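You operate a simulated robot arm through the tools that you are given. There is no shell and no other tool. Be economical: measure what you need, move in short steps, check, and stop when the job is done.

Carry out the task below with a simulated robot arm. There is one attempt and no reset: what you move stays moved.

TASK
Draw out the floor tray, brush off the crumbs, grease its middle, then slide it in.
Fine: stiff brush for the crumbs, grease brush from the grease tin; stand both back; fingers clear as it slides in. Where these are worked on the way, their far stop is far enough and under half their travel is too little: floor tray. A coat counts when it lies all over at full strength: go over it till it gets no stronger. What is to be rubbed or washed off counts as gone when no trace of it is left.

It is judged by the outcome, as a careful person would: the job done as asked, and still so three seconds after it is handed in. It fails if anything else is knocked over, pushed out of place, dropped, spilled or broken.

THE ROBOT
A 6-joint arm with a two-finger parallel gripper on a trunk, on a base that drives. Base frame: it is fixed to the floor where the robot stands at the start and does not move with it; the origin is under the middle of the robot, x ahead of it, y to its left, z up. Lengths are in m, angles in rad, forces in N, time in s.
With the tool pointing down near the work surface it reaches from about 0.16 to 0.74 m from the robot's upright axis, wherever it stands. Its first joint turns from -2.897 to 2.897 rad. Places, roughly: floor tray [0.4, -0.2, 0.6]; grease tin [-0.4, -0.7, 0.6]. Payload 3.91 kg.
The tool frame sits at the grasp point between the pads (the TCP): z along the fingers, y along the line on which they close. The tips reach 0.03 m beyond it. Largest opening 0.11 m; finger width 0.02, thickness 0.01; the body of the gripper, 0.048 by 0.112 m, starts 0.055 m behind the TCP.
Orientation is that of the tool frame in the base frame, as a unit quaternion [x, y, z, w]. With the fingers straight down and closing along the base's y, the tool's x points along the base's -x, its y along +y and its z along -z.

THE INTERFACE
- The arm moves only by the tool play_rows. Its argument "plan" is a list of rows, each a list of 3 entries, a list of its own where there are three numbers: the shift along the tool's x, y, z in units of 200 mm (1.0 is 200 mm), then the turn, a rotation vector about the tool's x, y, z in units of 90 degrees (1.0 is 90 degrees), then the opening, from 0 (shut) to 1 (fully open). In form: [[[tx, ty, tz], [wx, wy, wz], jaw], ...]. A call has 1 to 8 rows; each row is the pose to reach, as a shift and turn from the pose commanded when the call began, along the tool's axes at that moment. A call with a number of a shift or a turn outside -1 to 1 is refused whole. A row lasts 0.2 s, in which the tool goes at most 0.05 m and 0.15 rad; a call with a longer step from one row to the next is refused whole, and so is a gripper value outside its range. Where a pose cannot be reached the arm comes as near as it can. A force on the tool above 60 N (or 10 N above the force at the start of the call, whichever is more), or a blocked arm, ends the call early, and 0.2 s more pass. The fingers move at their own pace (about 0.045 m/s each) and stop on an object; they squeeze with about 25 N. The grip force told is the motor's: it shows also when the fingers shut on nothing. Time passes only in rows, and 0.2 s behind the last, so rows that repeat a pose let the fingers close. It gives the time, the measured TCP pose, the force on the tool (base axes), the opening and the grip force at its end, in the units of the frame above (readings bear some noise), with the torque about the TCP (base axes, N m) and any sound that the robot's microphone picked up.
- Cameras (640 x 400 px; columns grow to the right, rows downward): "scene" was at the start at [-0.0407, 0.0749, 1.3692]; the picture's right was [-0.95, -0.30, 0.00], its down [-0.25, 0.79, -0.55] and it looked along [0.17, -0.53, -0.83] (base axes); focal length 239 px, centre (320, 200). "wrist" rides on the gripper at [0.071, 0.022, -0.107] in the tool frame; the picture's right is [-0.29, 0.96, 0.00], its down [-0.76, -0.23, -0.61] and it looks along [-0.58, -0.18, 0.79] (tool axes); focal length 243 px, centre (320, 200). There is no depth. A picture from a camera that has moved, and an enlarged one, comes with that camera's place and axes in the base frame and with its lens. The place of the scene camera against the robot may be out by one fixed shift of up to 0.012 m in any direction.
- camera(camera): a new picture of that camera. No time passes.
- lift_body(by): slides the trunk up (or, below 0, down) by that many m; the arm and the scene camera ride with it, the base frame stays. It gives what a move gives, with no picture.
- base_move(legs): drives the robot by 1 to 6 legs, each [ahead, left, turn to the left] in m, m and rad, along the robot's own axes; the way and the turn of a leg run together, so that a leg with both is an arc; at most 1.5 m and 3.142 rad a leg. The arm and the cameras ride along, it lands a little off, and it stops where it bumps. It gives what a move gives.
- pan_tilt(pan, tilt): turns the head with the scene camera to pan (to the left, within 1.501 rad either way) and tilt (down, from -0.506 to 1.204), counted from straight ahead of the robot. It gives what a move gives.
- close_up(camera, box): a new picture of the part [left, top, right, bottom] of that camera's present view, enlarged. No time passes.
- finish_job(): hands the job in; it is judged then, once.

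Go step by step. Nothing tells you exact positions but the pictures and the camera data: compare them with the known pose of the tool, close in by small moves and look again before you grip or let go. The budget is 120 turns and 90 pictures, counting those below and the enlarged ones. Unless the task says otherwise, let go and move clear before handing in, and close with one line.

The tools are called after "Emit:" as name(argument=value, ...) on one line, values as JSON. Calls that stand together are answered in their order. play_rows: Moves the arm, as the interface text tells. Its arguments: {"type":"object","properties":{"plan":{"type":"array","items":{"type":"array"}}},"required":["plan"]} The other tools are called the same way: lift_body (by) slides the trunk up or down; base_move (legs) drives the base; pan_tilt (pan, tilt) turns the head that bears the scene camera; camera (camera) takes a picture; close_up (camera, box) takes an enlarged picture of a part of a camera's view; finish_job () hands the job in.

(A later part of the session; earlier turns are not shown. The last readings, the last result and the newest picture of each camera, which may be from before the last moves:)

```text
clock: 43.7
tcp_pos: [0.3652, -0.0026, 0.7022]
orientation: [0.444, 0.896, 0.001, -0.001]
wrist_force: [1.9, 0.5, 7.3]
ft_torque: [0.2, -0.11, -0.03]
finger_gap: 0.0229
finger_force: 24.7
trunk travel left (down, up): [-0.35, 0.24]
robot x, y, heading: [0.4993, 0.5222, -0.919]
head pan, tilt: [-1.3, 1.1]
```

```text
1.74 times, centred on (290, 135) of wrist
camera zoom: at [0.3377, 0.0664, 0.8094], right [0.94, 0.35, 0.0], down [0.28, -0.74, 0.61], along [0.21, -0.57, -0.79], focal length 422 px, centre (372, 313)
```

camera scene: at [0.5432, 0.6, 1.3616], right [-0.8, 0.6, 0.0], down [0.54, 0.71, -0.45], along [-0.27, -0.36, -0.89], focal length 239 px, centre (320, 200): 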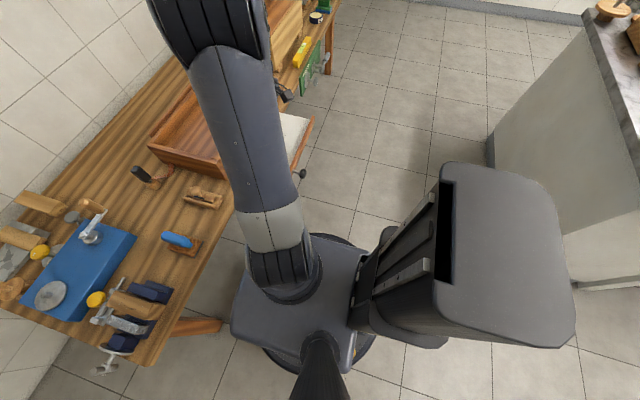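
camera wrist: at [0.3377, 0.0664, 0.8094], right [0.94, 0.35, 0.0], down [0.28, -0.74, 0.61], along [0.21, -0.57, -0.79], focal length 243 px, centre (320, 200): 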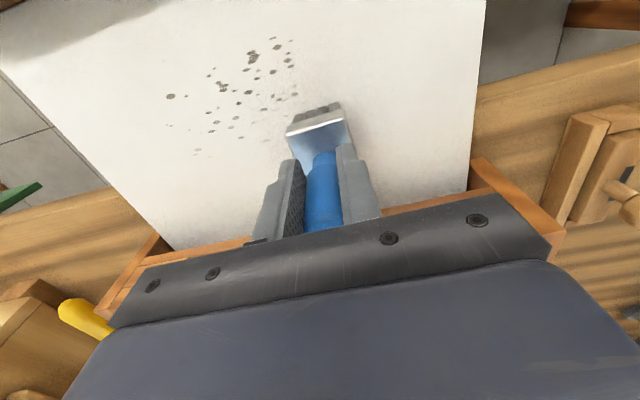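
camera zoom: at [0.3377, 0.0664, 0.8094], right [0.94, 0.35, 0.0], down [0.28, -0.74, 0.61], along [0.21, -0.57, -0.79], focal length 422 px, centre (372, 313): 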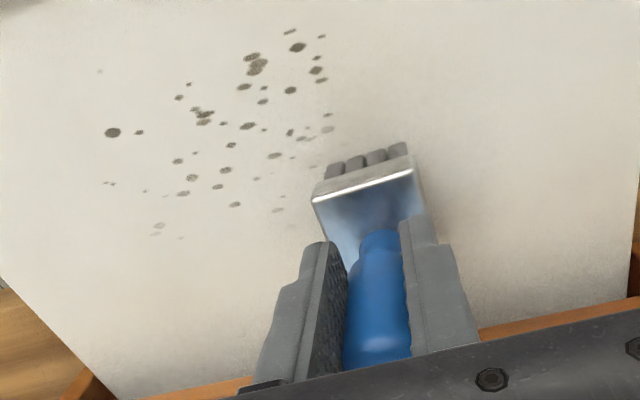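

The brush sits firm with the fingers now at the handle's neck. I continue with overlapping strokes toward the tray front.

Emit:
play_rows(plan=[[[0.1, 0, 0], [0, 0, 0], 0.1], [[0.1, -0.24, 0], [0, 0, 0], 0.1], [[0.1, -0.48, 0], [0, 0, 0], 0.1], [[0.1, -0.7, 0], [0, 0, 0], 0.1], [[0.22, -0.7, 0], [0, 0, 0], 0.1], [[0.22, -0.48, 0], [0, 0, 0], 0.1], [[0.22, -0.24, 0], [0, 0, 0], 0.1], [[0.22, 0, 0], [0, 0, 0], 0.1]])

Emit:
play_rows(plan=[[[0.12, 0, 0], [0, 0, 0], 0.1], [[0.12, -0.24, 0], [0, 0, 0], 0.1], [[0.12, -0.48, 0], [0, 0, 0], 0.1], [[0.12, -0.7, 0], [0, 0, 0], 0.1], [[0.24, -0.7, 0], [0, 0, 0], 0.1], [[0.24, -0.48, 0], [0, 0, 0], 0.1], [[0.24, -0.24, 0], [0, 0, 0], 0.1], [[0.24, 0, 0], [0, 0, 0], 0.1]])

Emit:
camera(camera="wrist")

```text
clock: 45.5
tcp_pos: [0.3399, 0.0308, 0.7031]
orientation: [0.445, 0.896, 0.0, -0.002]
wrist_force: [2.8, 2.2, 5.9]
ft_torque: [0.22, -0.18, -0.02]
finger_gap: 0.0222
finger_force: 25.2
trunk travel left (down, up): [-0.35, 0.24]
robot x, y, heading: [0.4996, 0.5197, -0.918]
head pan, tilt: [-1.3, 1.1]
```

```text
clock: 47.3
tcp_pos: [0.309, 0.0691, 0.703]
orientation: [0.445, 0.895, -0.001, -0.001]
wrist_force: [2.1, 0.7, 3.8]
ft_torque: [0.14, -0.16, 0.0]
finger_gap: 0.0221
finger_force: 24.7
trunk travel left (down, up): [-0.35, 0.24]
robot x, y, heading: [0.4955, 0.5245, -0.919]
head pan, tilt: [-1.3, 1.1]
```

```text
52 pictures are left
camera wrist: at [0.283, 0.1378, 0.8094], right [0.94, 0.35, 0.0], down [0.28, -0.74, 0.61], along [0.21, -0.57, -0.79], focal length 243 px, centre (320, 200)
```

wrist: 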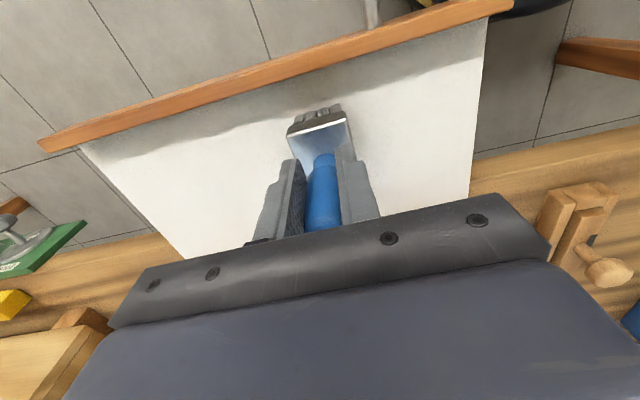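

The crumbs look gone; I'll repeat the strokes backwards to catch faint traces, then lift and inspect.

Emit:
play_rows(plan=[[[-0.06, -0.24, 0.004], [0, 0, 0], 0.1], [[-0.06, -0.48, 0.004], [0, 0, 0], 0.1], [[-0.06, -0.72, 0.004], [0, 0, 0], 0.1], [[-0.18, -0.72, 0.004], [0, 0, 0], 0.1], [[-0.18, -0.48, 0.004], [0, 0, 0], 0.1], [[-0.18, -0.24, 0.004], [0, 0, 0], 0.1], [[-0.18, 0, 0.004], [0, 0, 0], 0.1], [[-0.3, 0, 0.004], [0, 0, 0], 0.1]])

Emit:
play_rows(plan=[[[0, -0.24, 0], [0, 0, 0], 0.1], [[0, -0.48, 0], [0, 0, 0], 0.1], [[0, -0.76, 0], [0, 0, 0], 0.1], [[-0.12, -0.76, 0], [0, 0, 0], 0.1], [[-0.12, -0.52, 0], [0, 0, 0], 0.1], [[-0.12, -0.28, 0], [0, 0, 0], 0.1], [[-0.12, -0.04, 0], [0, 0, 0], 0.1], [[-0.22, 0, 0], [0, 0, 0], 0.1]])

Emit:
play_rows(plan=[[[0, -0.24, 0], [0, 0, 0], 0.1], [[0, -0.48, 0], [0, 0, 0], 0.1], [[0, -0.72, 0], [0, 0, 0], 0.1], [[0, -0.72, -0.2], [0, 0, 0], 0.1], [[0, -0.5, -0.3], [0, 0, 0], 0.1], [[0, -0.25, -0.4], [0, 0, 0], 0.1], [[0, 0, -0.5], [0, 0, 0], 0.1], [[0, 0.2, -0.6], [0, 0, 0], 0.1]])

Emit:
close_up(camera="wrist", box=[20, 0, 420, 250])

```text
clock: 49.1
tcp_pos: [0.3449, 0.0215, 0.7019]
orientation: [0.444, 0.896, -0.001, -0.001]
wrist_force: [3.3, 0.8, 7.8]
ft_torque: [0.12, -0.28, 0.0]
finger_gap: 0.0214
finger_force: 25.0
trunk travel left (down, up): [-0.35, 0.24]
robot x, y, heading: [0.4951, 0.5168, -0.92]
head pan, tilt: [-1.3, 1.1]
```

```text
refused: row 3 steps farther than a row can; nothing moved
```

```text
refused: row 6 steps farther than a row can; nothing moved
```

```text
1.60 times, centred on (220, 125) of wrist
camera zoom: at [0.3182, 0.0915, 0.8092], right [0.94, 0.35, 0.0], down [0.28, -0.74, 0.61], along [0.21, -0.57, -0.79], focal length 388 px, centre (480, 320)
```

zoom: 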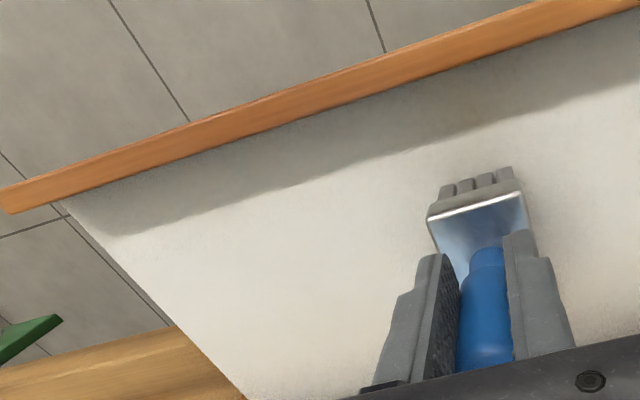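

The visible floor is clean. I'll finish the back strokes in legal steps, then lift.

Emit:
play_rows(plan=[[[0, -0.24, 0], [0, 0, 0], 0.1], [[0, -0.48, 0], [0, 0, 0], 0.1], [[0, -0.72, 0], [0, 0, 0], 0.1], [[-0.12, -0.74, 0], [0, 0, 0], 0.1], [[-0.12, -0.5, 0], [0, 0, 0], 0.1], [[-0.12, -0.26, 0], [0, 0, 0], 0.1], [[-0.12, -0.02, 0], [0, 0, 0], 0.1], [[-0.22, 0, 0], [0, 0, 0], 0.1]])

Emit:
play_rows(plan=[[[0, -0.24, 0], [0, 0, 0], 0.1], [[0, -0.48, 0], [0, 0, 0], 0.1], [[0, -0.7, 0], [0, 0, 0], 0.1], [[0, -0.7, -0.2], [0, 0, 0], 0.1], [[0, -0.48, -0.3], [0, 0, 0], 0.1], [[0, -0.26, -0.4], [0, 0, 0], 0.1], [[0, -0.04, -0.5], [0, 0, 0], 0.1], [[0, 0.18, -0.6], [0, 0, 0], 0.1]])

Emit:
close_up(camera="wrist", box=[20, 0, 420, 250])

```text
clock: 50.9
tcp_pos: [0.3714, -0.0133, 0.7021]
orientation: [0.445, 0.896, 0.0, 0.0]
wrist_force: [-0.7, -1.9, 4.9]
ft_torque: [-0.06, 0.05, -0.02]
finger_gap: 0.0206
finger_force: 25.2
trunk travel left (down, up): [-0.35, 0.24]
robot x, y, heading: [0.4983, 0.521, -0.92]
head pan, tilt: [-1.3, 1.1]
```

```text
clock: 52.7
tcp_pos: [0.4003, 0.0094, 0.8208]
orientation: [0.444, 0.896, -0.001, -0.002]
wrist_force: [0.4, -0.4, -0.8]
ft_torque: [0.04, -0.01, 0.04]
finger_gap: 0.0111
finger_force: 0.0
trunk travel left (down, up): [-0.35, 0.24]
robot x, y, heading: [0.4963, 0.5222, -0.923]
head pan, tilt: [-1.3, 1.1]
```

```text
1.60 times, centred on (220, 125) of wrist
camera zoom: at [0.3733, 0.0781, 0.9277], right [0.94, 0.35, 0.0], down [0.28, -0.74, 0.61], along [0.21, -0.57, -0.79], focal length 388 px, centre (480, 320)
```

zoom: 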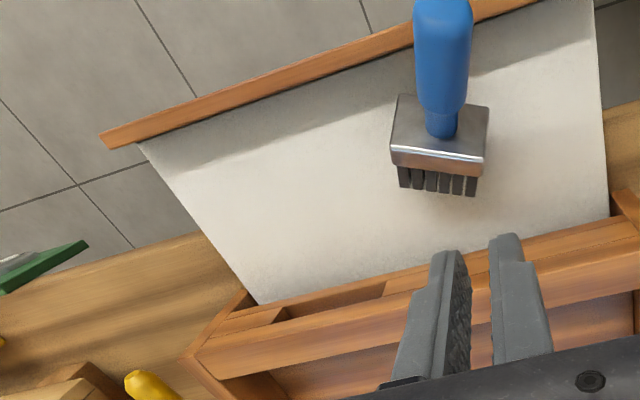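

The brush has slipped from the grip. I'll hold still and look at where it is.

Emit:
camera(camera="wrist")

Emit:
play_rows(plan=[[[0, 0, 0], [0, 0, 0], 0.1], [[0, 0, 0], [0, 0, 0], 0.1]])

Emit:
camera(camera="wrist")

```text
49 pictures are left
camera wrist: at [0.3733, 0.0781, 0.9277], right [0.94, 0.35, 0.0], down [0.28, -0.74, 0.61], along [0.21, -0.57, -0.79], focal length 243 px, centre (320, 200)
```

wrist: 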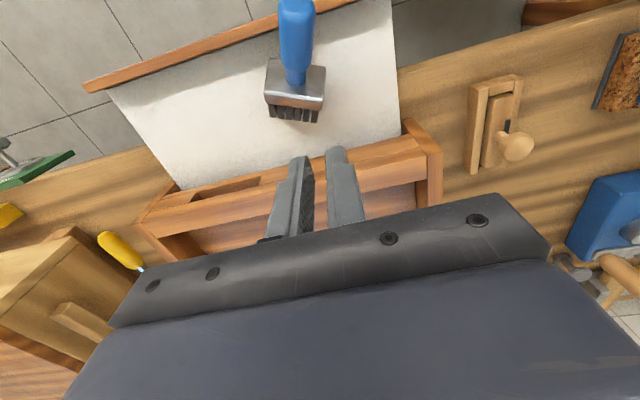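

```text
clock: 53.3
tcp_pos: [0.3998, 0.0085, 0.8203]
orientation: [0.444, 0.896, 0.0, -0.001]
wrist_force: [0.1, 0.6, -0.3]
ft_torque: [-0.01, 0.02, 0.01]
finger_gap: 0.0111
finger_force: 0.0
trunk travel left (down, up): [-0.35, 0.24]
robot x, y, heading: [0.4995, 0.5247, -0.917]
head pan, tilt: [-1.3, 1.1]
```

```text
48 pictures are left
camera wrist: at [0.3731, 0.0779, 0.9278], right [0.94, 0.35, 0.0], down [0.28, -0.74, 0.61], along [0.21, -0.57, -0.79], focal length 243 px, centre (320, 200)
```

wrist: 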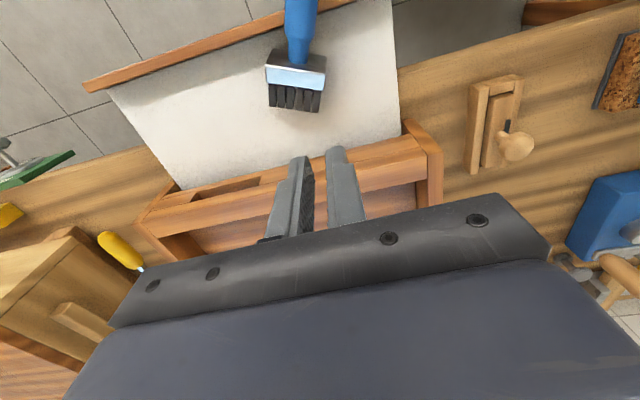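

It has tipped over on the tray, handle towards the tray front. I'll let it settle and then plan to pick it up again.

Emit:
play_rows(plan=[[[0, 0, 0], [0, 0, 0], 0.3], [[0, 0, 0], [0, 0, 0], 0.7], [[0.2, 0, 0], [0, 0, 0], 0.7], [[0.4, 0, 0], [0, 0, 0], 0.7], [[0.6, 0, 0], [0, 0, 0], 0.7]])

Emit:
camera(camera="wrist")

Emit:
pan_tilt(pan=-1.0, tilt=1.0)

Emit:
camera(camera="scene")

```text
clock: 54.5
tcp_pos: [0.3282, 0.1031, 0.8203]
orientation: [0.445, 0.896, 0.001, -0.001]
wrist_force: [0.7, 0.5, 1.0]
ft_torque: [0.01, 0.03, 0.0]
finger_gap: 0.0773
finger_force: 0.1
trunk travel left (down, up): [-0.35, 0.24]
robot x, y, heading: [0.501, 0.5222, -0.92]
head pan, tilt: [-1.3, 1.1]
```

```text
47 pictures are left
camera wrist: at [0.3002, 0.1732, 0.9284], right [0.94, 0.35, 0.0], down [0.28, -0.74, 0.61], along [0.21, -0.57, -0.79], focal length 243 px, centre (320, 200)
```

wrist: 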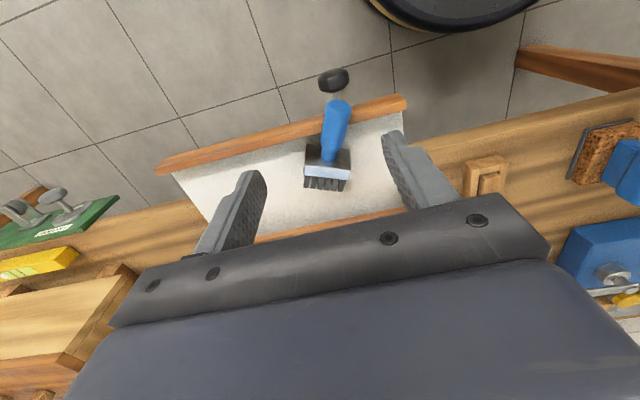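

```text
clock: 55.3
tcp_pos: [0.3277, 0.1024, 0.8218]
orientation: [0.444, 0.896, 0.0, -0.002]
wrist_force: [-0.5, -0.4, -0.3]
ft_torque: [0.02, -0.01, 0.02]
finger_gap: 0.0771
finger_force: 0.1
trunk travel left (down, up): [-0.35, 0.24]
robot x, y, heading: [0.4967, 0.5204, -0.92]
head pan, tilt: [-1.0, 1.0]
```

```text
46 pictures are left
camera scene: at [0.5575, 0.5849, 1.3682], right [-0.94, 0.34, 0.0], down [0.29, 0.79, -0.54], along [-0.18, -0.51, -0.84], focal length 239 px, centre (320, 200)
```

scene: 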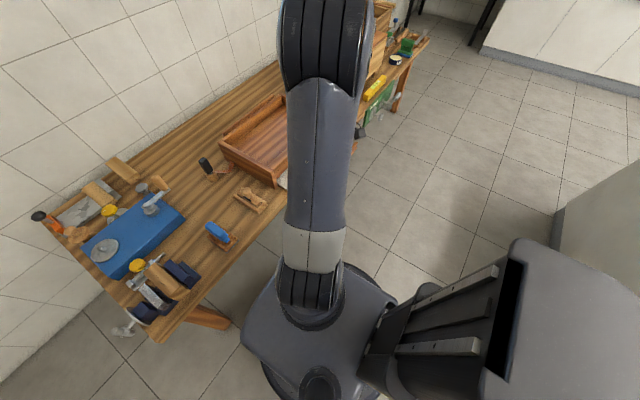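

I'll enlarge the view to see how the brush lies before picking.

Emit:
close_up(camera="wrist", box=[250, 50, 430, 210])

```text
2.50 times, centred on (340, 130) of wrist
camera zoom: at [0.3005, 0.1727, 0.9285], right [0.94, 0.35, 0.0], down [0.28, -0.74, 0.61], along [0.21, -0.57, -0.79], focal length 606 px, centre (270, 375)
```

zoom: 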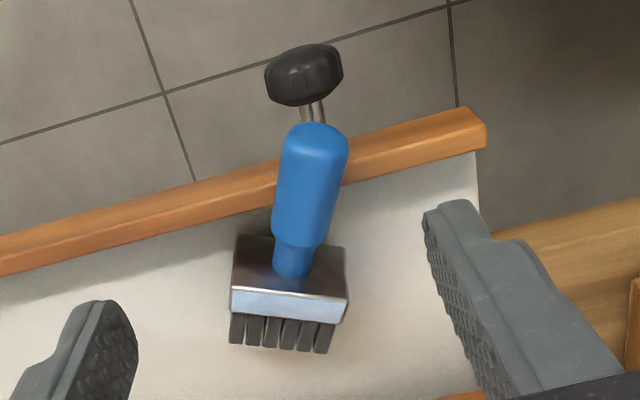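

The brush lies with its handle resting on the tray's front panel (the tray slid partly in during brushing; the floor itself is clean). I'll align the hand with the handle, then grip and tip it upright.

Emit:
play_rows(plan=[[[-0.05, 0.013, 0.12], [0, 0, 0.085], 0.7], [[-0.1, 0.026, 0.24], [0, 0, 0.17], 0.7], [[-0.155, 0.039, 0.36], [0, 0, 0.254], 0.7], [[-0.155, 0.039, 0.42], [0, 0, 0.254], 0.7]])

Emit:
camera(camera="wrist")

```text
clock: 56.3
tcp_pos: [0.353, 0.0835, 0.7369]
orientation: [0.614, 0.79, 0.0, -0.001]
wrist_force: [-0.1, 0.5, 0.9]
ft_torque: [0.0, -0.01, -0.01]
finger_gap: 0.0771
finger_force: 0.0
trunk travel left (down, up): [-0.35, 0.24]
robot x, y, heading: [0.4995, 0.5211, -0.922]
head pan, tilt: [-1.0, 1.0]
```

```text
44 pictures are left
camera wrist: at [0.3549, 0.1576, 0.844], right [1.0, -0.05, 0.0], down [-0.04, -0.79, 0.61], along [-0.03, -0.61, -0.79], focal length 243 px, centre (320, 200)
```

wrist: 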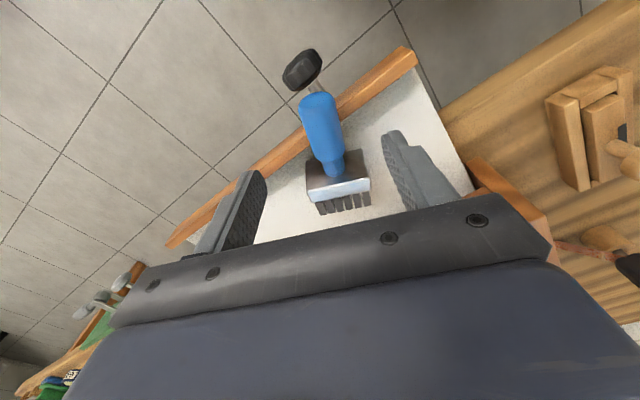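

Handle lies nearly level at z≈0.635 with its end at (0.349, 0.101). I'll go down to z≈0.65 and close on it.

Emit:
play_rows(plan=[[[-0.03, 0, 0.2], [0, 0, 0], 0.7], [[-0.03, 0, 0.34], [0, 0, 0], 0.7], [[-0.03, 0, 0.44], [0, 0, 0], 0.7], [[-0.03, 0, 0.44], [0, 0, 0], 0.3], [[-0.03, 0, 0.44], [0, 0, 0], 0.1], [[-0.03, 0, 0.44], [0, 0, 0], 0.1], [[-0.03, 0, 0.44], [0, 0, 0], 0.1], [[-0.03, 0, 0.44], [0, 0, 0], 0.1]])

Emit:
camera(camera="wrist")

```text
clock: 57.4
tcp_pos: [0.3567, 0.0776, 0.6532]
orientation: [0.613, 0.79, -0.002, 0.001]
wrist_force: [12.2, 7.2, 42.1]
ft_torque: [0.89, -1.53, 0.08]
finger_gap: 0.0528
finger_force: 6.9
trunk travel left (down, up): [-0.35, 0.24]
robot x, y, heading: [0.4957, 0.521, -0.924]
head pan, tilt: [-1.0, 1.0]
stopped in row 5: the force on the tool passed its limit (the readings are from after the stop); the commanded pose is now the measured one
```

```text
43 pictures are left
camera wrist: at [0.3585, 0.1524, 0.761], right [1.0, -0.04, 0.0], down [-0.03, -0.79, 0.61], along [-0.03, -0.61, -0.79], focal length 243 px, centre (320, 200)
```

wrist: 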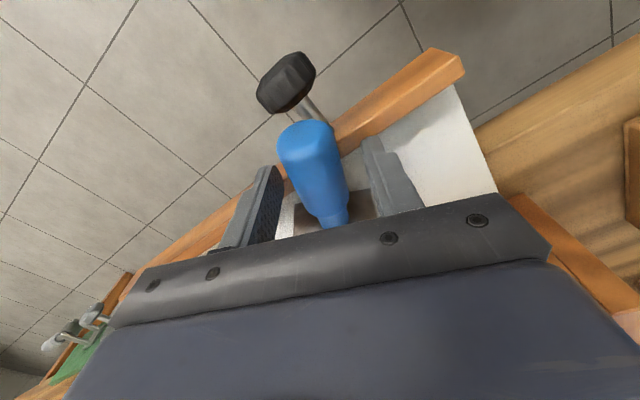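

The fingertips touched the panel's top edge; I'll raise 4 mm and close on the handle.

Emit:
play_rows(plan=[[[0, 0, -0.022], [0, 0, 0], 0.5], [[0, 0, -0.022], [0, 0, 0], 0.2], [[0, 0, -0.022], [0, 0, 0], 0.1], [[0, 0, -0.022], [0, 0, 0], 0.1], [[0, 0, -0.022], [0, 0, 0], 0.1]])

Emit:
camera(camera="wrist")

```text
clock: 58.6
tcp_pos: [0.3547, 0.0784, 0.6547]
orientation: [0.613, 0.79, -0.002, 0.0]
wrist_force: [-0.2, 0.1, 0.2]
ft_torque: [0.02, -0.02, -0.01]
finger_gap: 0.0282
finger_force: 25.1
trunk travel left (down, up): [-0.35, 0.24]
robot x, y, heading: [0.5011, 0.5198, -0.913]
head pan, tilt: [-1.0, 1.0]
```

```text
42 pictures are left
camera wrist: at [0.3574, 0.1516, 0.7626], right [1.0, -0.04, 0.0], down [-0.03, -0.79, 0.61], along [-0.03, -0.61, -0.79], focal length 243 px, centre (320, 200)
```

wrist: 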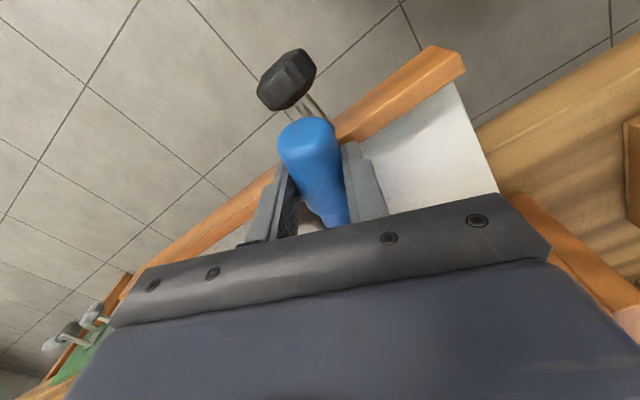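

Gripped firmly (28 mm). I'll lift a little and see how the brush hangs.

Emit:
play_rows(plan=[[[0, 0, -0.12], [0, 0, 0], 0], [[0, 0, -0.25], [0, 0, 0], 0], [[0, 0, -0.35], [0, 0, 0], 0], [[0, 0, -0.35], [0, 0, 0], 0]])

Emit:
camera(camera="wrist")

```text
clock: 59.6
tcp_pos: [0.3545, 0.0781, 0.7269]
orientation: [0.613, 0.79, 0.0, -0.001]
wrist_force: [-1.6, 0.2, 0.1]
ft_torque: [0.05, 0.03, -0.01]
finger_gap: 0.0287
finger_force: 25.4
trunk travel left (down, up): [-0.35, 0.24]
robot x, y, heading: [0.4977, 0.5177, -0.921]
head pan, tilt: [-1.0, 1.0]
```

```text
41 pictures are left
camera wrist: at [0.357, 0.152, 0.8329], right [1.0, -0.04, 0.0], down [-0.03, -0.79, 0.61], along [-0.03, -0.61, -0.79], focal length 243 px, centre (320, 200)
```

wrist: 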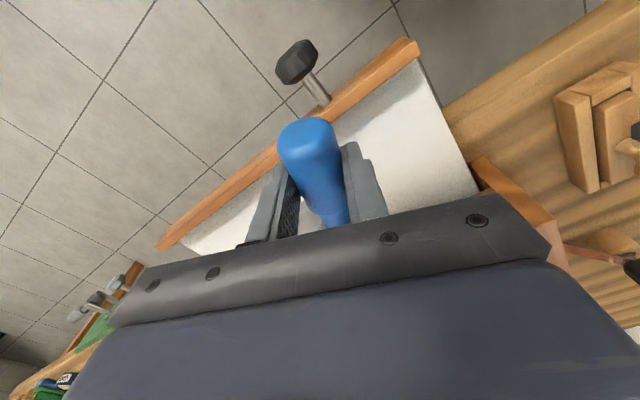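

The brush is held but horizontal. To set it upright I'll turn the hand about the vertical, then pitch it so the handle points up, with fingers pointing along the bench; first raise and yaw.

Emit:
play_rows(plan=[[[0, 0, -0.1], [0, 0, -0.09], 0], [[0, 0, -0.2], [0, 0, -0.18], 0], [[0, 0, -0.3], [0, 0, -0.27], 0], [[0, 0, -0.4], [0, 0, -0.36], 0], [[0, 0, -0.4], [0, 0, -0.45], 0], [[0, 0, -0.4], [0, 0, -0.54], 0], [[0, 0, -0.4], [0, 0, -0.63], 0], [[0, 0, -0.4], [0, 0, -0.72], 0]])

Emit:
play_rows(plan=[[[0, 0, 0], [0, 0, -0.09], 0], [[0, 0, 0], [0, 0, -0.18], 0], [[0, 0, 0], [0, 0, -0.27], 0], [[0, 0, 0], [0, 0, -0.36], 0], [[0, 0, 0], [0, 0, -0.45], 0], [[0, 0, 0], [0, 0, -0.52], 0]])

Emit:
camera(camera="scene")

```text
clock: 61.4
tcp_pos: [0.3549, 0.0776, 0.8059]
orientation: [0.093, 0.996, -0.001, 0.0]
wrist_force: [-0.1, 0.8, -0.4]
ft_torque: [0.02, 0.01, 0.02]
finger_gap: 0.0284
finger_force: 25.2
trunk travel left (down, up): [-0.35, 0.24]
robot x, y, heading: [0.4965, 0.5216, -0.917]
head pan, tilt: [-1.0, 1.0]
```

```text
clock: 62.8
tcp_pos: [0.3551, 0.0773, 0.8043]
orientation: [-0.309, 0.951, 0.0, -0.001]
wrist_force: [-0.2, -0.4, -1.4]
ft_torque: [-0.03, 0.02, -0.02]
finger_gap: 0.0282
finger_force: 25.4
trunk travel left (down, up): [-0.35, 0.24]
robot x, y, heading: [0.497, 0.5196, -0.917]
head pan, tilt: [-1.0, 1.0]
```

```text
40 pictures are left
camera scene: at [0.5578, 0.5851, 1.3682], right [-0.94, 0.34, 0.0], down [0.29, 0.79, -0.54], along [-0.18, -0.51, -0.84], focal length 239 px, centre (320, 200)
```

scene: 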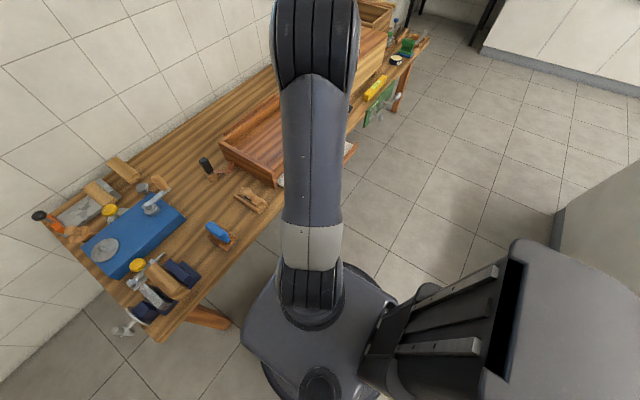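

Yaw reached. Now pitch the hand so the handle comes up, in two calls.

Emit:
play_rows(plan=[[[0, 0, 0], [0, 0.09, 0], 0], [[0, 0, 0], [0, 0.18, 0], 0], [[0, 0, 0], [0, 0.27, 0], 0], [[0, 0, 0], [0, 0.36, 0], 0], [[0, 0, 0], [0, 0.45, 0], 0], [[0, 0, 0], [0, 0.54, 0], 0], [[0, 0, 0], [0, 0.63, 0], 0], [[0, 0, 0], [0, 0.72, 0], 0]])

Emit:
play_rows(plan=[[[0, 0, 0], [0, 0.09, 0], 0], [[0, 0, 0], [0, 0.18, 0], 0], [[0, 0, 0], [0, 0.28, 0], 0], [[0, 0, 0], [0, 0.28, 0], 0]])

Emit:
camera(camera="wrist")

Emit:
camera(camera="scene")

```text
clock: 64.6
tcp_pos: [0.3553, 0.0768, 0.8055]
orientation: [-0.259, 0.803, -0.165, -0.511]
wrist_force: [0.8, -0.4, -0.9]
ft_torque: [0.02, -0.02, 0.0]
finger_gap: 0.0281
finger_force: 25.0
trunk travel left (down, up): [-0.35, 0.24]
robot x, y, heading: [0.4949, 0.521, -0.917]
head pan, tilt: [-1.0, 1.0]
```

```text
refused: row 3 steps farther than a row can; nothing moved
```

```text
39 pictures are left
camera wrist: at [0.3957, 0.1347, 0.9156], right [-0.46, 0.85, -0.26], down [0.84, 0.33, -0.43], along [-0.28, -0.42, -0.86], focal length 243 px, centre (320, 200)
```

wrist: 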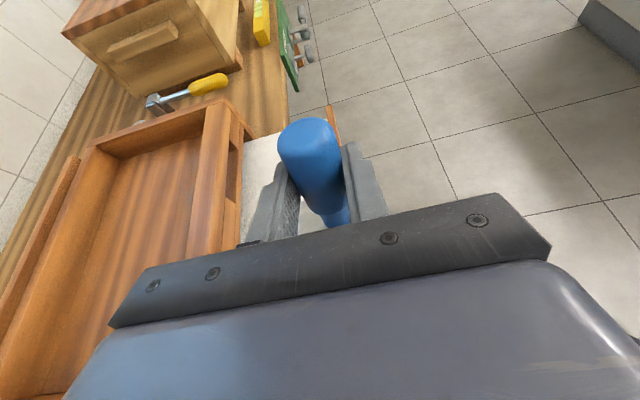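

```text
38 pictures are left
camera scene: at [0.5578, 0.5853, 1.3682], right [-0.94, 0.34, 0.0], down [0.29, 0.79, -0.54], along [-0.18, -0.51, -0.84], focal length 239 px, centre (320, 200)
```

scene: 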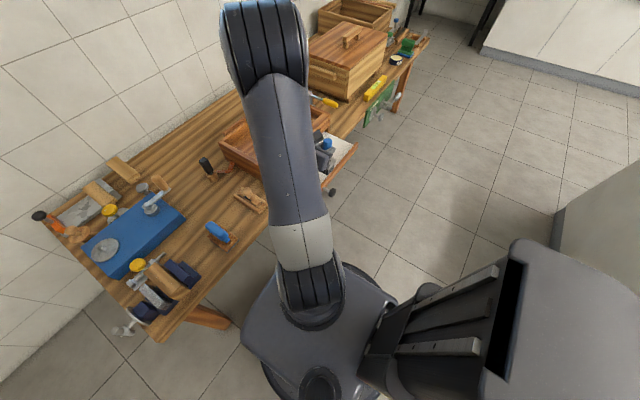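

Good, 65° done; 25° more to go.

Emit:
play_rows(plan=[[[0, 0, 0], [0, 0.09, 0], 0], [[0, 0, 0], [0, 0.18, 0], 0], [[0, 0, 0], [0, 0.27, 0], 0], [[0, 0, 0], [0, 0.28, 0], 0]])

Emit:
pan_tilt(pan=-1.2, tilt=0.8)

Emit:
close_up(camera="scene", box=[200, 50, 440, 250])

```text
clock: 65.6
tcp_pos: [0.3542, 0.0765, 0.8057]
orientation: [0.217, -0.671, 0.219, 0.674]
wrist_force: [-0.5, 0.4, -0.4]
ft_torque: [0.0, -0.02, -0.02]
finger_gap: 0.0287
finger_force: 25.1
trunk travel left (down, up): [-0.35, 0.24]
robot x, y, heading: [0.4988, 0.5202, -0.92]
head pan, tilt: [-1.0, 1.0]
```

```text
clock: 66.3
tcp_pos: [0.3544, 0.0769, 0.8062]
orientation: [0.218, -0.672, 0.218, 0.673]
wrist_force: [-0.2, -0.5, -0.6]
ft_torque: [0.0, 0.0, 0.0]
finger_gap: 0.0284
finger_force: 25.7
trunk travel left (down, up): [-0.35, 0.24]
robot x, y, heading: [0.4995, 0.519, -0.918]
head pan, tilt: [-1.201, 0.799]
```

```text
2.00 times, centred on (320, 150) of scene
camera zoom: at [0.5395, 0.5818, 1.3833], right [-0.85, 0.52, 0.0], down [0.37, 0.61, -0.7], along [-0.36, -0.59, -0.72], focal length 477 px, centre (320, 300)
```

zoom: 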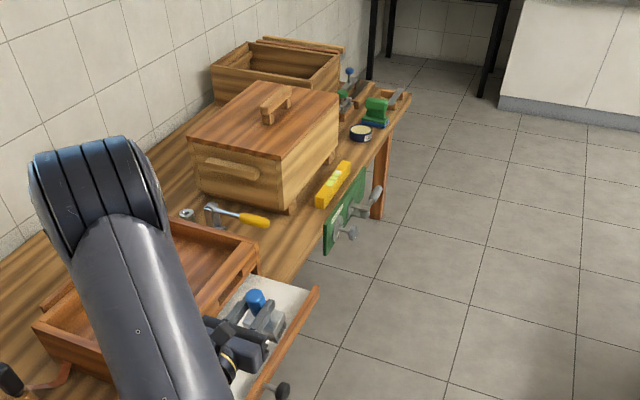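

Emit:
close_up(camera="scene", box=[255, 180, 325, 250])

```text
5.71 times, centred on (290, 215) of scene
camera zoom: at [0.5395, 0.5818, 1.3833], right [-0.85, 0.52, 0.0], down [0.37, 0.61, -0.7], along [-0.36, -0.59, -0.72], focal length 1363 px, centre (491, 114)
```

zoom: 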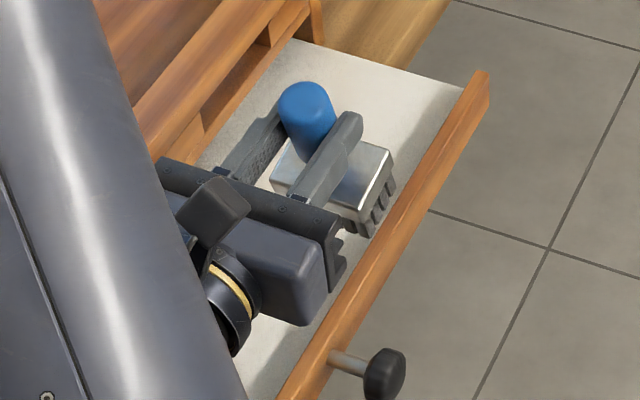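

The brush is nearly upright over the tray front. I'll shift it inward to stand over the tray floor and lower it.

Emit:
play_rows(plan=[[[0, -0.17, 0], [0, 0, 0], 0], [[0, -0.34, 0], [0, 0, 0], 0], [[-0.2, -0.34, 0], [0, 0, 0], 0], [[-0.4, -0.34, 0], [0, 0, 0], 0]])

Emit:
close_up(camera="scene", box=[255, 170, 345, 260])

Emit:
camera(camera="wrist")

```text
clock: 67.3
tcp_pos: [0.3956, 0.0223, 0.7258]
orientation: [0.218, -0.672, 0.219, 0.673]
wrist_force: [-0.7, 0.3, -1.6]
ft_torque: [0.0, -0.03, 0.0]
finger_gap: 0.0283
finger_force: 25.0
trunk travel left (down, up): [-0.35, 0.24]
robot x, y, heading: [0.5003, 0.5196, -0.923]
head pan, tilt: [-1.201, 0.799]
```

```text
4.44 times, centred on (300, 215) of scene
camera zoom: at [0.5395, 0.5821, 1.3834], right [-0.85, 0.52, 0.0], down [0.37, 0.61, -0.7], along [-0.36, -0.59, -0.72], focal length 1060 px, centre (409, 133)
```

zoom: 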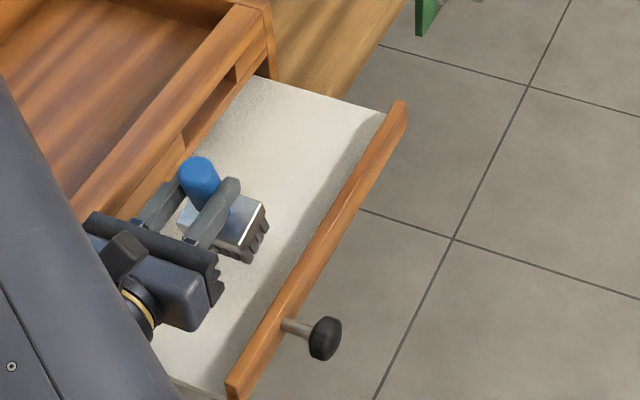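

```text
34 pictures are left
camera wrist: at [0.4686, 0.1023, 0.7968], right [-0.56, 0.77, -0.29], down [0.63, 0.17, -0.76], along [-0.54, -0.61, -0.58], focal length 243 px, centre (320, 200)
```

wrist: 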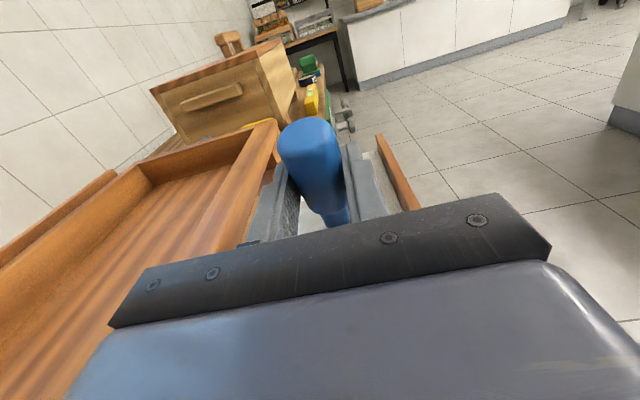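

The handle was already about 17° up when I gripped it, so the brush now over-leans; I'll turn the pitch back by that much, then lower slowly to feel the floor.

Emit:
play_rows(plan=[[[0, 0, 0], [0, -0.09, 0], 0], [[0, 0, 0], [0, -0.18, 0], 0], [[0, 0, 0], [0, -0.19, 0], 0]])

Emit:
close_up(camera="scene", box=[265, 180, 325, 240])

```text
clock: 68.1
tcp_pos: [0.3944, 0.0222, 0.7264]
orientation: [-0.249, 0.765, -0.184, -0.566]
wrist_force: [-0.2, 0.1, 0.1]
ft_torque: [-0.03, -0.02, 0.04]
finger_gap: 0.0281
finger_force: 24.9
trunk travel left (down, up): [-0.35, 0.24]
robot x, y, heading: [0.4957, 0.52, -0.917]
head pan, tilt: [-1.201, 0.799]
```

```text
6.67 times, centred on (295, 210) of scene
camera zoom: at [0.5395, 0.5818, 1.3833], right [-0.85, 0.52, 0.0], down [0.37, 0.61, -0.7], along [-0.36, -0.59, -0.72], focal length 1590 px, centre (487, 133)
```

zoom: 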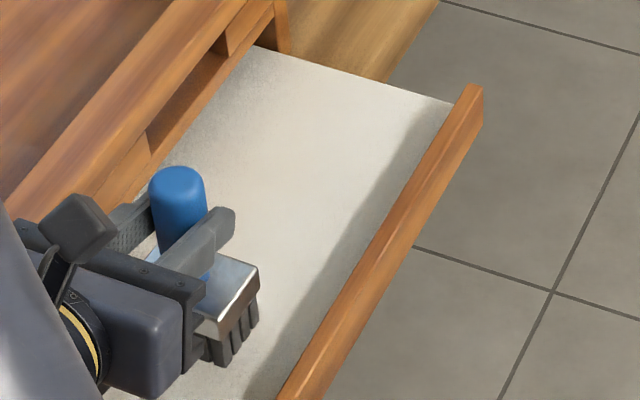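

The brush is upright now. Lower in small steps along the vertical, reading the force.

Emit:
play_rows(plan=[[[-0.057, 0, 0.0175], [0, 0, 0], 0], [[-0.067, 0, 0.0205], [0, 0, 0], 0], [[-0.077, 0, 0.0235], [0, 0, 0], 0]])

```text
clock: 68.9
tcp_pos: [0.3954, 0.0229, 0.7088]
orientation: [-0.248, 0.765, -0.184, -0.565]
wrist_force: [-0.4, -0.1, 0.3]
ft_torque: [0.0, -0.01, 0.0]
finger_gap: 0.0283
finger_force: 24.7
trunk travel left (down, up): [-0.35, 0.24]
robot x, y, heading: [0.5016, 0.5219, -0.923]
head pan, tilt: [-1.201, 0.799]
```

Emit:
play_rows(plan=[[[-0.012, 0, 0.0037], [0, 0, 0], 0], [[-0.024, 0, 0.0073], [0, 0, 0], 0], [[-0.036, 0, 0.011], [0, 0, 0], 0]])

```text
clock: 69.7
tcp_pos: [0.3956, 0.0231, 0.7013]
orientation: [-0.247, 0.765, -0.183, -0.566]
wrist_force: [0.6, 0.7, 0.2]
ft_torque: [-0.01, 0.0, 0.01]
finger_gap: 0.0282
finger_force: 24.9
trunk travel left (down, up): [-0.35, 0.24]
robot x, y, heading: [0.501, 0.5183, -0.921]
head pan, tilt: [-1.201, 0.799]
```

No contact yet; continue down.

Emit:
play_rows(plan=[[[-0.012, 0, 0.0037], [0, 0, 0], 0], [[-0.024, 0, 0.0073], [0, 0, 0], 0], [[-0.034, 0, 0.0104], [0, 0, 0], 0]])

Emit:
close_up(camera="scene", box=[265, 190, 325, 250])

```text
clock: 70.5
tcp_pos: [0.3948, 0.0229, 0.6953]
orientation: [-0.247, 0.764, -0.184, -0.567]
wrist_force: [1.6, 0.8, 5.4]
ft_torque: [-0.01, 0.11, -0.04]
finger_gap: 0.0284
finger_force: 25.1
trunk travel left (down, up): [-0.35, 0.24]
robot x, y, heading: [0.4982, 0.5219, -0.922]
head pan, tilt: [-1.201, 0.799]
```

```text
6.67 times, centred on (295, 220) of scene
camera zoom: at [0.5396, 0.5822, 1.3835], right [-0.85, 0.52, 0.0], down [0.37, 0.61, -0.7], along [-0.36, -0.59, -0.72], focal length 1590 px, centre (487, 67)
```

zoom: 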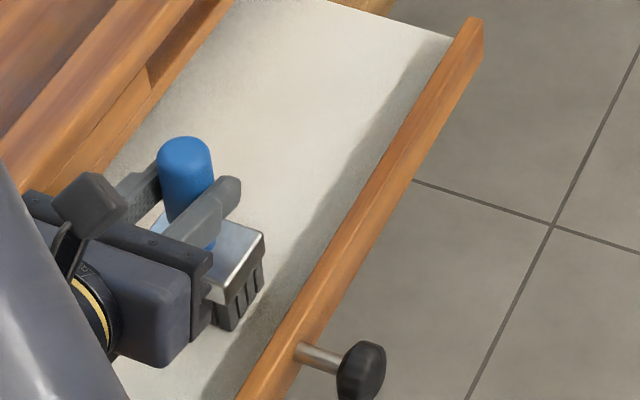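

Contact at 5 N. I'll press a touch more to seat it, open, and back straight off along the fingers.

Emit:
play_rows(plan=[[[-0.008, 0, 0.0025], [0, 0, 0], 0], [[-0.008, 0, 0.0025], [0, 0, 0], 0.4], [[-0.004, 0, 0.001], [0, 0, 0], 0.7], [[-0.004, 0, 0.001], [0, 0, 0], 0.7], [[-0.004, 0, -0.1], [0, 0, 0], 0.7], [[-0.004, 0, -0.25], [0, 0, 0], 0.7], [[-0.004, 0, -0.45], [0, 0, 0], 0.7]])

Emit:
close_up(camera="scene", box=[245, 170, 345, 270])

```text
clock: 72.1
tcp_pos: [0.4649, 0.0743, 0.7194]
orientation: [-0.248, 0.765, -0.183, -0.565]
wrist_force: [-1.0, 0.3, -0.9]
ft_torque: [0.0, 0.01, 0.01]
finger_gap: 0.0771
finger_force: 0.0
trunk travel left (down, up): [-0.35, 0.24]
robot x, y, heading: [0.5012, 0.5233, -0.919]
head pan, tilt: [-1.201, 0.799]
```

```text
4.00 times, centred on (295, 220) of scene
camera zoom: at [0.5392, 0.5815, 1.3833], right [-0.85, 0.52, 0.0], down [0.37, 0.61, -0.7], along [-0.36, -0.59, -0.72], focal length 954 px, centre (420, 120)
```

zoom: 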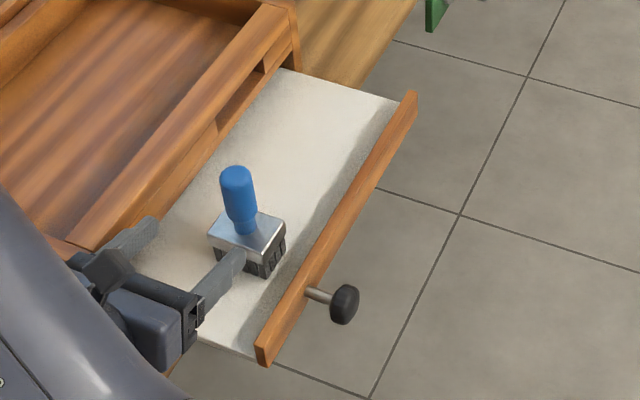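

The brush stands upright on the tray. I'll raise the hand and bring it back to pointing down, square to the bench.

Emit:
play_rows(plan=[[[0.19, 0, -0.06], [0, 0, 0], 0.7], [[0.38, 0, -0.12], [0, 0, 0], 0.7], [[0.574, 0, -0.175], [0, 0, 0], 0.7], [[0.574, 0, -0.175], [0, -0.09, 0], 0.7], [[0.574, 0, -0.175], [0, -0.18, 0], 0.7], [[0.574, 0, -0.175], [0, -0.27, 0], 0.7], [[0.574, 0, -0.175], [0, -0.36, 0], 0.7], [[0.574, 0, -0.175], [0, -0.45, 0], 0.7]])

Emit:
play_rows(plan=[[[0, 0, 0], [0, -0.09, 0], 0.7], [[0, 0, 0], [0, -0.18, 0], 0.7], [[0, 0, 0], [0, -0.27, 0], 0.7], [[0, 0, 0], [0, -0.36, 0], 0.7]])

Emit:
play_rows(plan=[[[0, 0, 0], [0, 0, 0.09], 0.7], [[0, 0, 0], [0, 0, 0.18], 0.7], [[0, 0, 0], [0, 0, 0.27], 0.7], [[0, 0, 0], [0, 0, 0.36], 0.7], [[0, 0, 0], [0, 0, 0.45], 0.7], [[0, 0, 0], [0, 0, 0.54], 0.7], [[0, 0, 0], [0, 0, 0.63], 0.7], [[0, 0, 0], [0, 0, 0.72], 0.7]])

Emit:
play_rows(plan=[[[0, 0, 0], [0, 0, 0.09], 0.7], [[0, 0, 0], [0, 0, 0.18], 0.7], [[0, 0, 0], [0, 0, 0.266], 0.7]])

```text
clock: 73.9
tcp_pos: [0.4654, 0.0718, 0.841]
orientation: [-0.296, 0.913, -0.086, -0.266]
wrist_force: [0.3, -0.2, 0.1]
ft_torque: [0.0, 0.02, -0.01]
finger_gap: 0.0771
finger_force: 0.0
trunk travel left (down, up): [-0.35, 0.24]
robot x, y, heading: [0.5006, 0.5222, -0.92]
head pan, tilt: [-1.201, 0.799]
```

```text
clock: 74.9
tcp_pos: [0.4651, 0.0738, 0.8403]
orientation: [-0.309, 0.951, 0.001, 0.001]
wrist_force: [0.2, 0.3, 0.5]
ft_torque: [-0.01, -0.01, -0.02]
finger_gap: 0.077
finger_force: 0.0
trunk travel left (down, up): [-0.35, 0.24]
robot x, y, heading: [0.4975, 0.5182, -0.915]
head pan, tilt: [-1.201, 0.799]
```

```text
clock: 76.7
tcp_pos: [0.4654, 0.0733, 0.8405]
orientation: [0.25, 0.968, -0.001, 0.0]
wrist_force: [0.1, 0.0, 0.1]
ft_torque: [0.0, -0.01, -0.02]
finger_gap: 0.0769
finger_force: 0.1
trunk travel left (down, up): [-0.35, 0.24]
robot x, y, heading: [0.4968, 0.5217, -0.917]
head pan, tilt: [-1.201, 0.799]
```

```text
clock: 77.5
tcp_pos: [0.4645, 0.0734, 0.8398]
orientation: [0.445, 0.895, -0.001, 0.001]
wrist_force: [0.3, -0.9, -0.1]
ft_torque: [0.04, 0.02, 0.0]
finger_gap: 0.0772
finger_force: 0.1
trunk travel left (down, up): [-0.35, 0.24]
robot x, y, heading: [0.497, 0.5176, -0.919]
head pan, tilt: [-1.201, 0.799]
```

Hand is vertical and square. Move above the standing brush and look.

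Emit:
play_rows(plan=[[[0.01, -0.2, 0], [0, 0, 0], 0.7], [[0.01, -0.4, 0], [0, 0, 0], 0.7], [[0.01, -0.472, 0.1], [0, 0, 0], 0.7], [[0.01, -0.472, 0.22], [0, 0, 0], 0.7]])

Emit:
camera(camera="wrist")

```text
clock: 78.5
tcp_pos: [0.3886, 0.0177, 0.7961]
orientation: [0.445, 0.896, -0.001, 0.0]
wrist_force: [0.5, -0.1, 0.8]
ft_torque: [-0.01, -0.01, -0.01]
finger_gap: 0.0769
finger_force: 0.1
trunk travel left (down, up): [-0.35, 0.24]
robot x, y, heading: [0.4974, 0.521, -0.917]
head pan, tilt: [-1.201, 0.799]
```

```text
30 pictures are left
camera wrist: at [0.3613, 0.0872, 0.9036], right [0.94, 0.35, 0.0], down [0.28, -0.74, 0.61], along [0.21, -0.57, -0.79], focal length 243 px, centre (320, 200)
```

wrist: 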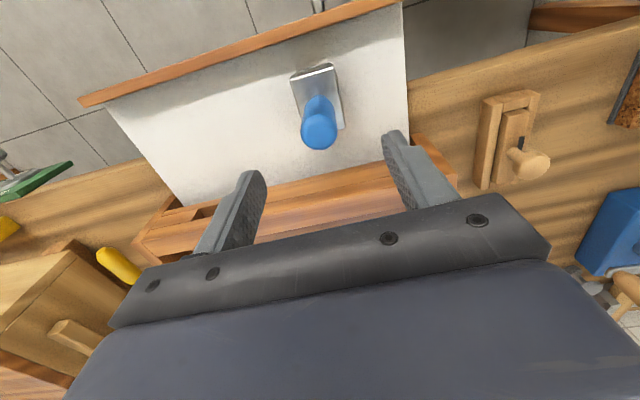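

Brush centre about (0.381, 0.026). I'll correct by 11 mm, descend, grip and lift.

Emit:
play_rows(plan=[[[0.056, -0.005, 0], [0, 0, 0], 0.7], [[0.056, -0.005, 0.25], [0, 0, 0], 0.7], [[0.056, -0.005, 0.42], [0, 0, 0], 0.7], [[0.056, -0.005, 0.5], [0, 0, 0], 0.7], [[0.056, -0.005, 0.5], [0, 0, 0], 0.3], [[0.056, -0.005, 0.5], [0, 0, 0], 0], [[0.056, -0.005, 0.5], [0, 0, 0], 0], [[0.056, -0.005, 0.5], [0, 0, 0], 0]])

Emit:
camera(camera="wrist")

```text
clock: 80.3
tcp_pos: [0.3805, 0.0266, 0.697]
orientation: [0.445, 0.896, -0.001, -0.001]
wrist_force: [-0.2, -0.1, -0.3]
ft_torque: [0.04, -0.01, -0.02]
finger_gap: 0.028
finger_force: 25.2
trunk travel left (down, up): [-0.35, 0.24]
robot x, y, heading: [0.4958, 0.517, -0.919]
head pan, tilt: [-1.201, 0.799]
```

```text
29 pictures are left
camera wrist: at [0.3537, 0.0951, 0.8035], right [0.94, 0.35, 0.0], down [0.28, -0.74, 0.61], along [0.21, -0.57, -0.79], focal length 243 px, centre (320, 200)
```

wrist: 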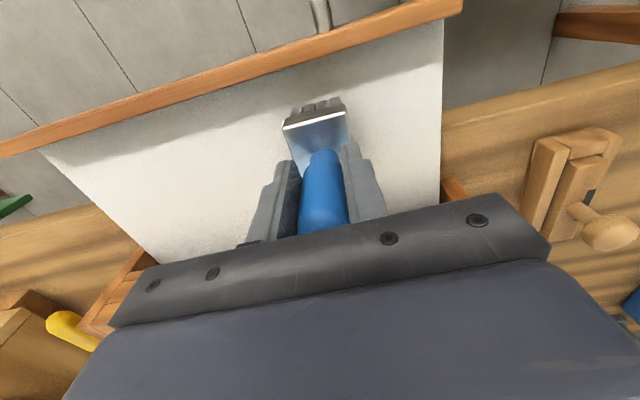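

Gripped well and the tray floor looks clean. Lift and carry the brush back to its spot at (0.767, 0.020).

Emit:
play_rows(plan=[[[0, 0, -0.23], [0, 0, 0], 0], [[0, 0, -0.46], [0, 0, 0], 0], [[0, 0, -0.69], [0, 0, 0], 0], [[-0.148, 0.188, -0.69], [0, 0, 0], 0], [[-0.296, 0.376, -0.69], [0, 0, 0], 0], [[-0.444, 0.564, -0.69], [0, 0, 0], 0], [[-0.592, 0.752, -0.69], [0, 0, 0], 0], [[-0.74, 0.94, -0.69], [0, 0, 0], 0]])

Emit:
play_rows(plan=[[[-0.15, 0.19, 0], [0, 0, 0], 0], [[-0.3, 0.38, 0], [0, 0, 0], 0], [[-0.455, 0.578, 0], [0, 0, 0], 0], [[-0.455, 0.578, 0.2], [0, 0, 0], 0], [[-0.455, 0.578, 0.4], [0, 0, 0], 0], [[-0.455, 0.578, 0.6], [0, 0, 0], 0]])

Emit:
camera(camera="wrist")

```text
clock: 82.1
tcp_pos: [0.6201, 0.022, 0.834]
orientation: [0.445, 0.896, -0.001, -0.001]
wrist_force: [-0.9, 1.1, -1.3]
ft_torque: [0.01, 0.02, 0.02]
finger_gap: 0.0277
finger_force: 24.7
trunk travel left (down, up): [-0.35, 0.24]
robot x, y, heading: [0.4982, 0.5238, -0.918]
head pan, tilt: [-1.201, 0.799]
```

```text
refused: row 3 steps farther than a row can; nothing moved
```

```text
28 pictures are left
camera wrist: at [0.5942, 0.0915, 0.9406], right [0.94, 0.35, 0.0], down [0.28, -0.74, 0.61], along [0.21, -0.57, -0.79], focal length 243 px, centre (320, 200)
```

wrist: 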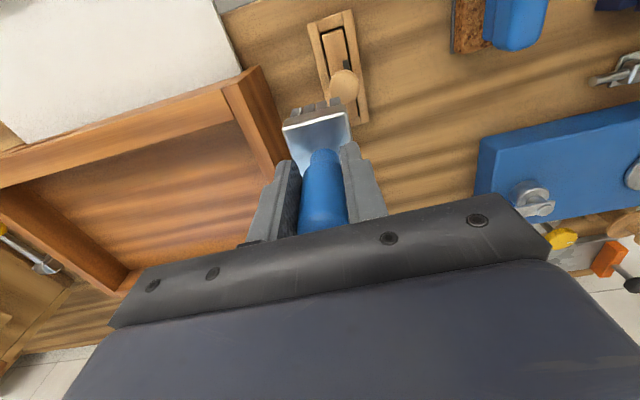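

Same again with legal steps.

Emit:
play_rows(plan=[[[-0.12, 0.15, 0], [0, 0, 0], 0], [[-0.24, 0.3, 0], [0, 0, 0], 0], [[-0.36, 0.45, 0], [0, 0, 0], 0], [[-0.4525, 0.579, 0], [0, 0, 0], 0], [[-0.4525, 0.579, 0.22], [0, 0, 0], 0], [[-0.4525, 0.579, 0.44], [0, 0, 0], 0], [[-0.4525, 0.579, 0.66], [0, 0, 0], 0], [[-0.4525, 0.579, 0.72], [0, 0, 0], 0]])

Emit:
camera(camera="wrist")

```text
clock: 83.9
tcp_pos: [0.7675, 0.0193, 0.6899]
orientation: [0.445, 0.896, -0.001, 0.0]
wrist_force: [0.6, -0.2, -0.7]
ft_torque: [0.01, -0.02, -0.03]
finger_gap: 0.0276
finger_force: 25.0
trunk travel left (down, up): [-0.35, 0.24]
robot x, y, heading: [0.4954, 0.5189, -0.917]
head pan, tilt: [-1.201, 0.799]
```

```text
27 pictures are left
camera wrist: at [0.7403, 0.0898, 0.7975], right [0.94, 0.35, 0.0], down [0.28, -0.74, 0.61], along [0.21, -0.57, -0.79], focal length 243 px, centre (320, 200)
```

wrist: 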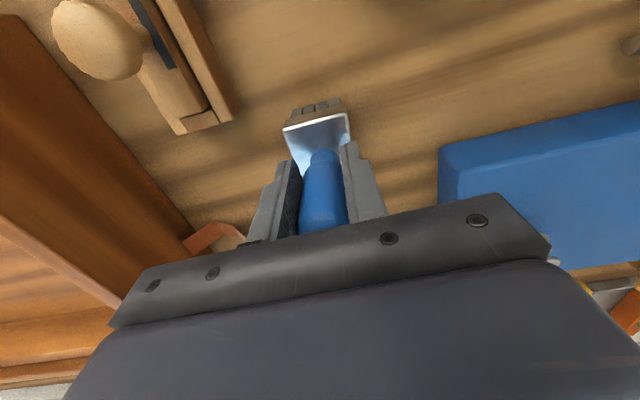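

Matches the original picking view. Lower to the bench, feel contact, and release.

Emit:
play_rows(plan=[[[0, 0, 0.015], [0, 0, 0], 0], [[0, 0, 0.03], [0, 0, 0], 0], [[0, 0, 0.045], [0, 0, 0], 0]])

```text
clock: 84.7
tcp_pos: [0.7665, 0.0196, 0.6812]
orientation: [0.445, 0.896, -0.001, 0.0]
wrist_force: [-1.2, -0.2, -1.1]
ft_torque: [0.01, -0.03, -0.01]
finger_gap: 0.0272
finger_force: 24.7
trunk travel left (down, up): [-0.35, 0.24]
robot x, y, heading: [0.4985, 0.5211, -0.915]
head pan, tilt: [-1.201, 0.799]
```

Emit:
play_rows(plan=[[[0, 0, 0.01], [0, 0, 0], 0], [[0, 0, 0.018], [0, 0, 0], 0]])

```text
clock: 85.3
tcp_pos: [0.7676, 0.0188, 0.6781]
orientation: [0.445, 0.895, -0.001, 0.0]
wrist_force: [0.7, 1.1, 4.6]
ft_torque: [0.24, 0.07, -0.01]
finger_gap: 0.0273
finger_force: 24.8
trunk travel left (down, up): [-0.35, 0.24]
robot x, y, heading: [0.4947, 0.5202, -0.914]
head pan, tilt: [-1.201, 0.799]
```

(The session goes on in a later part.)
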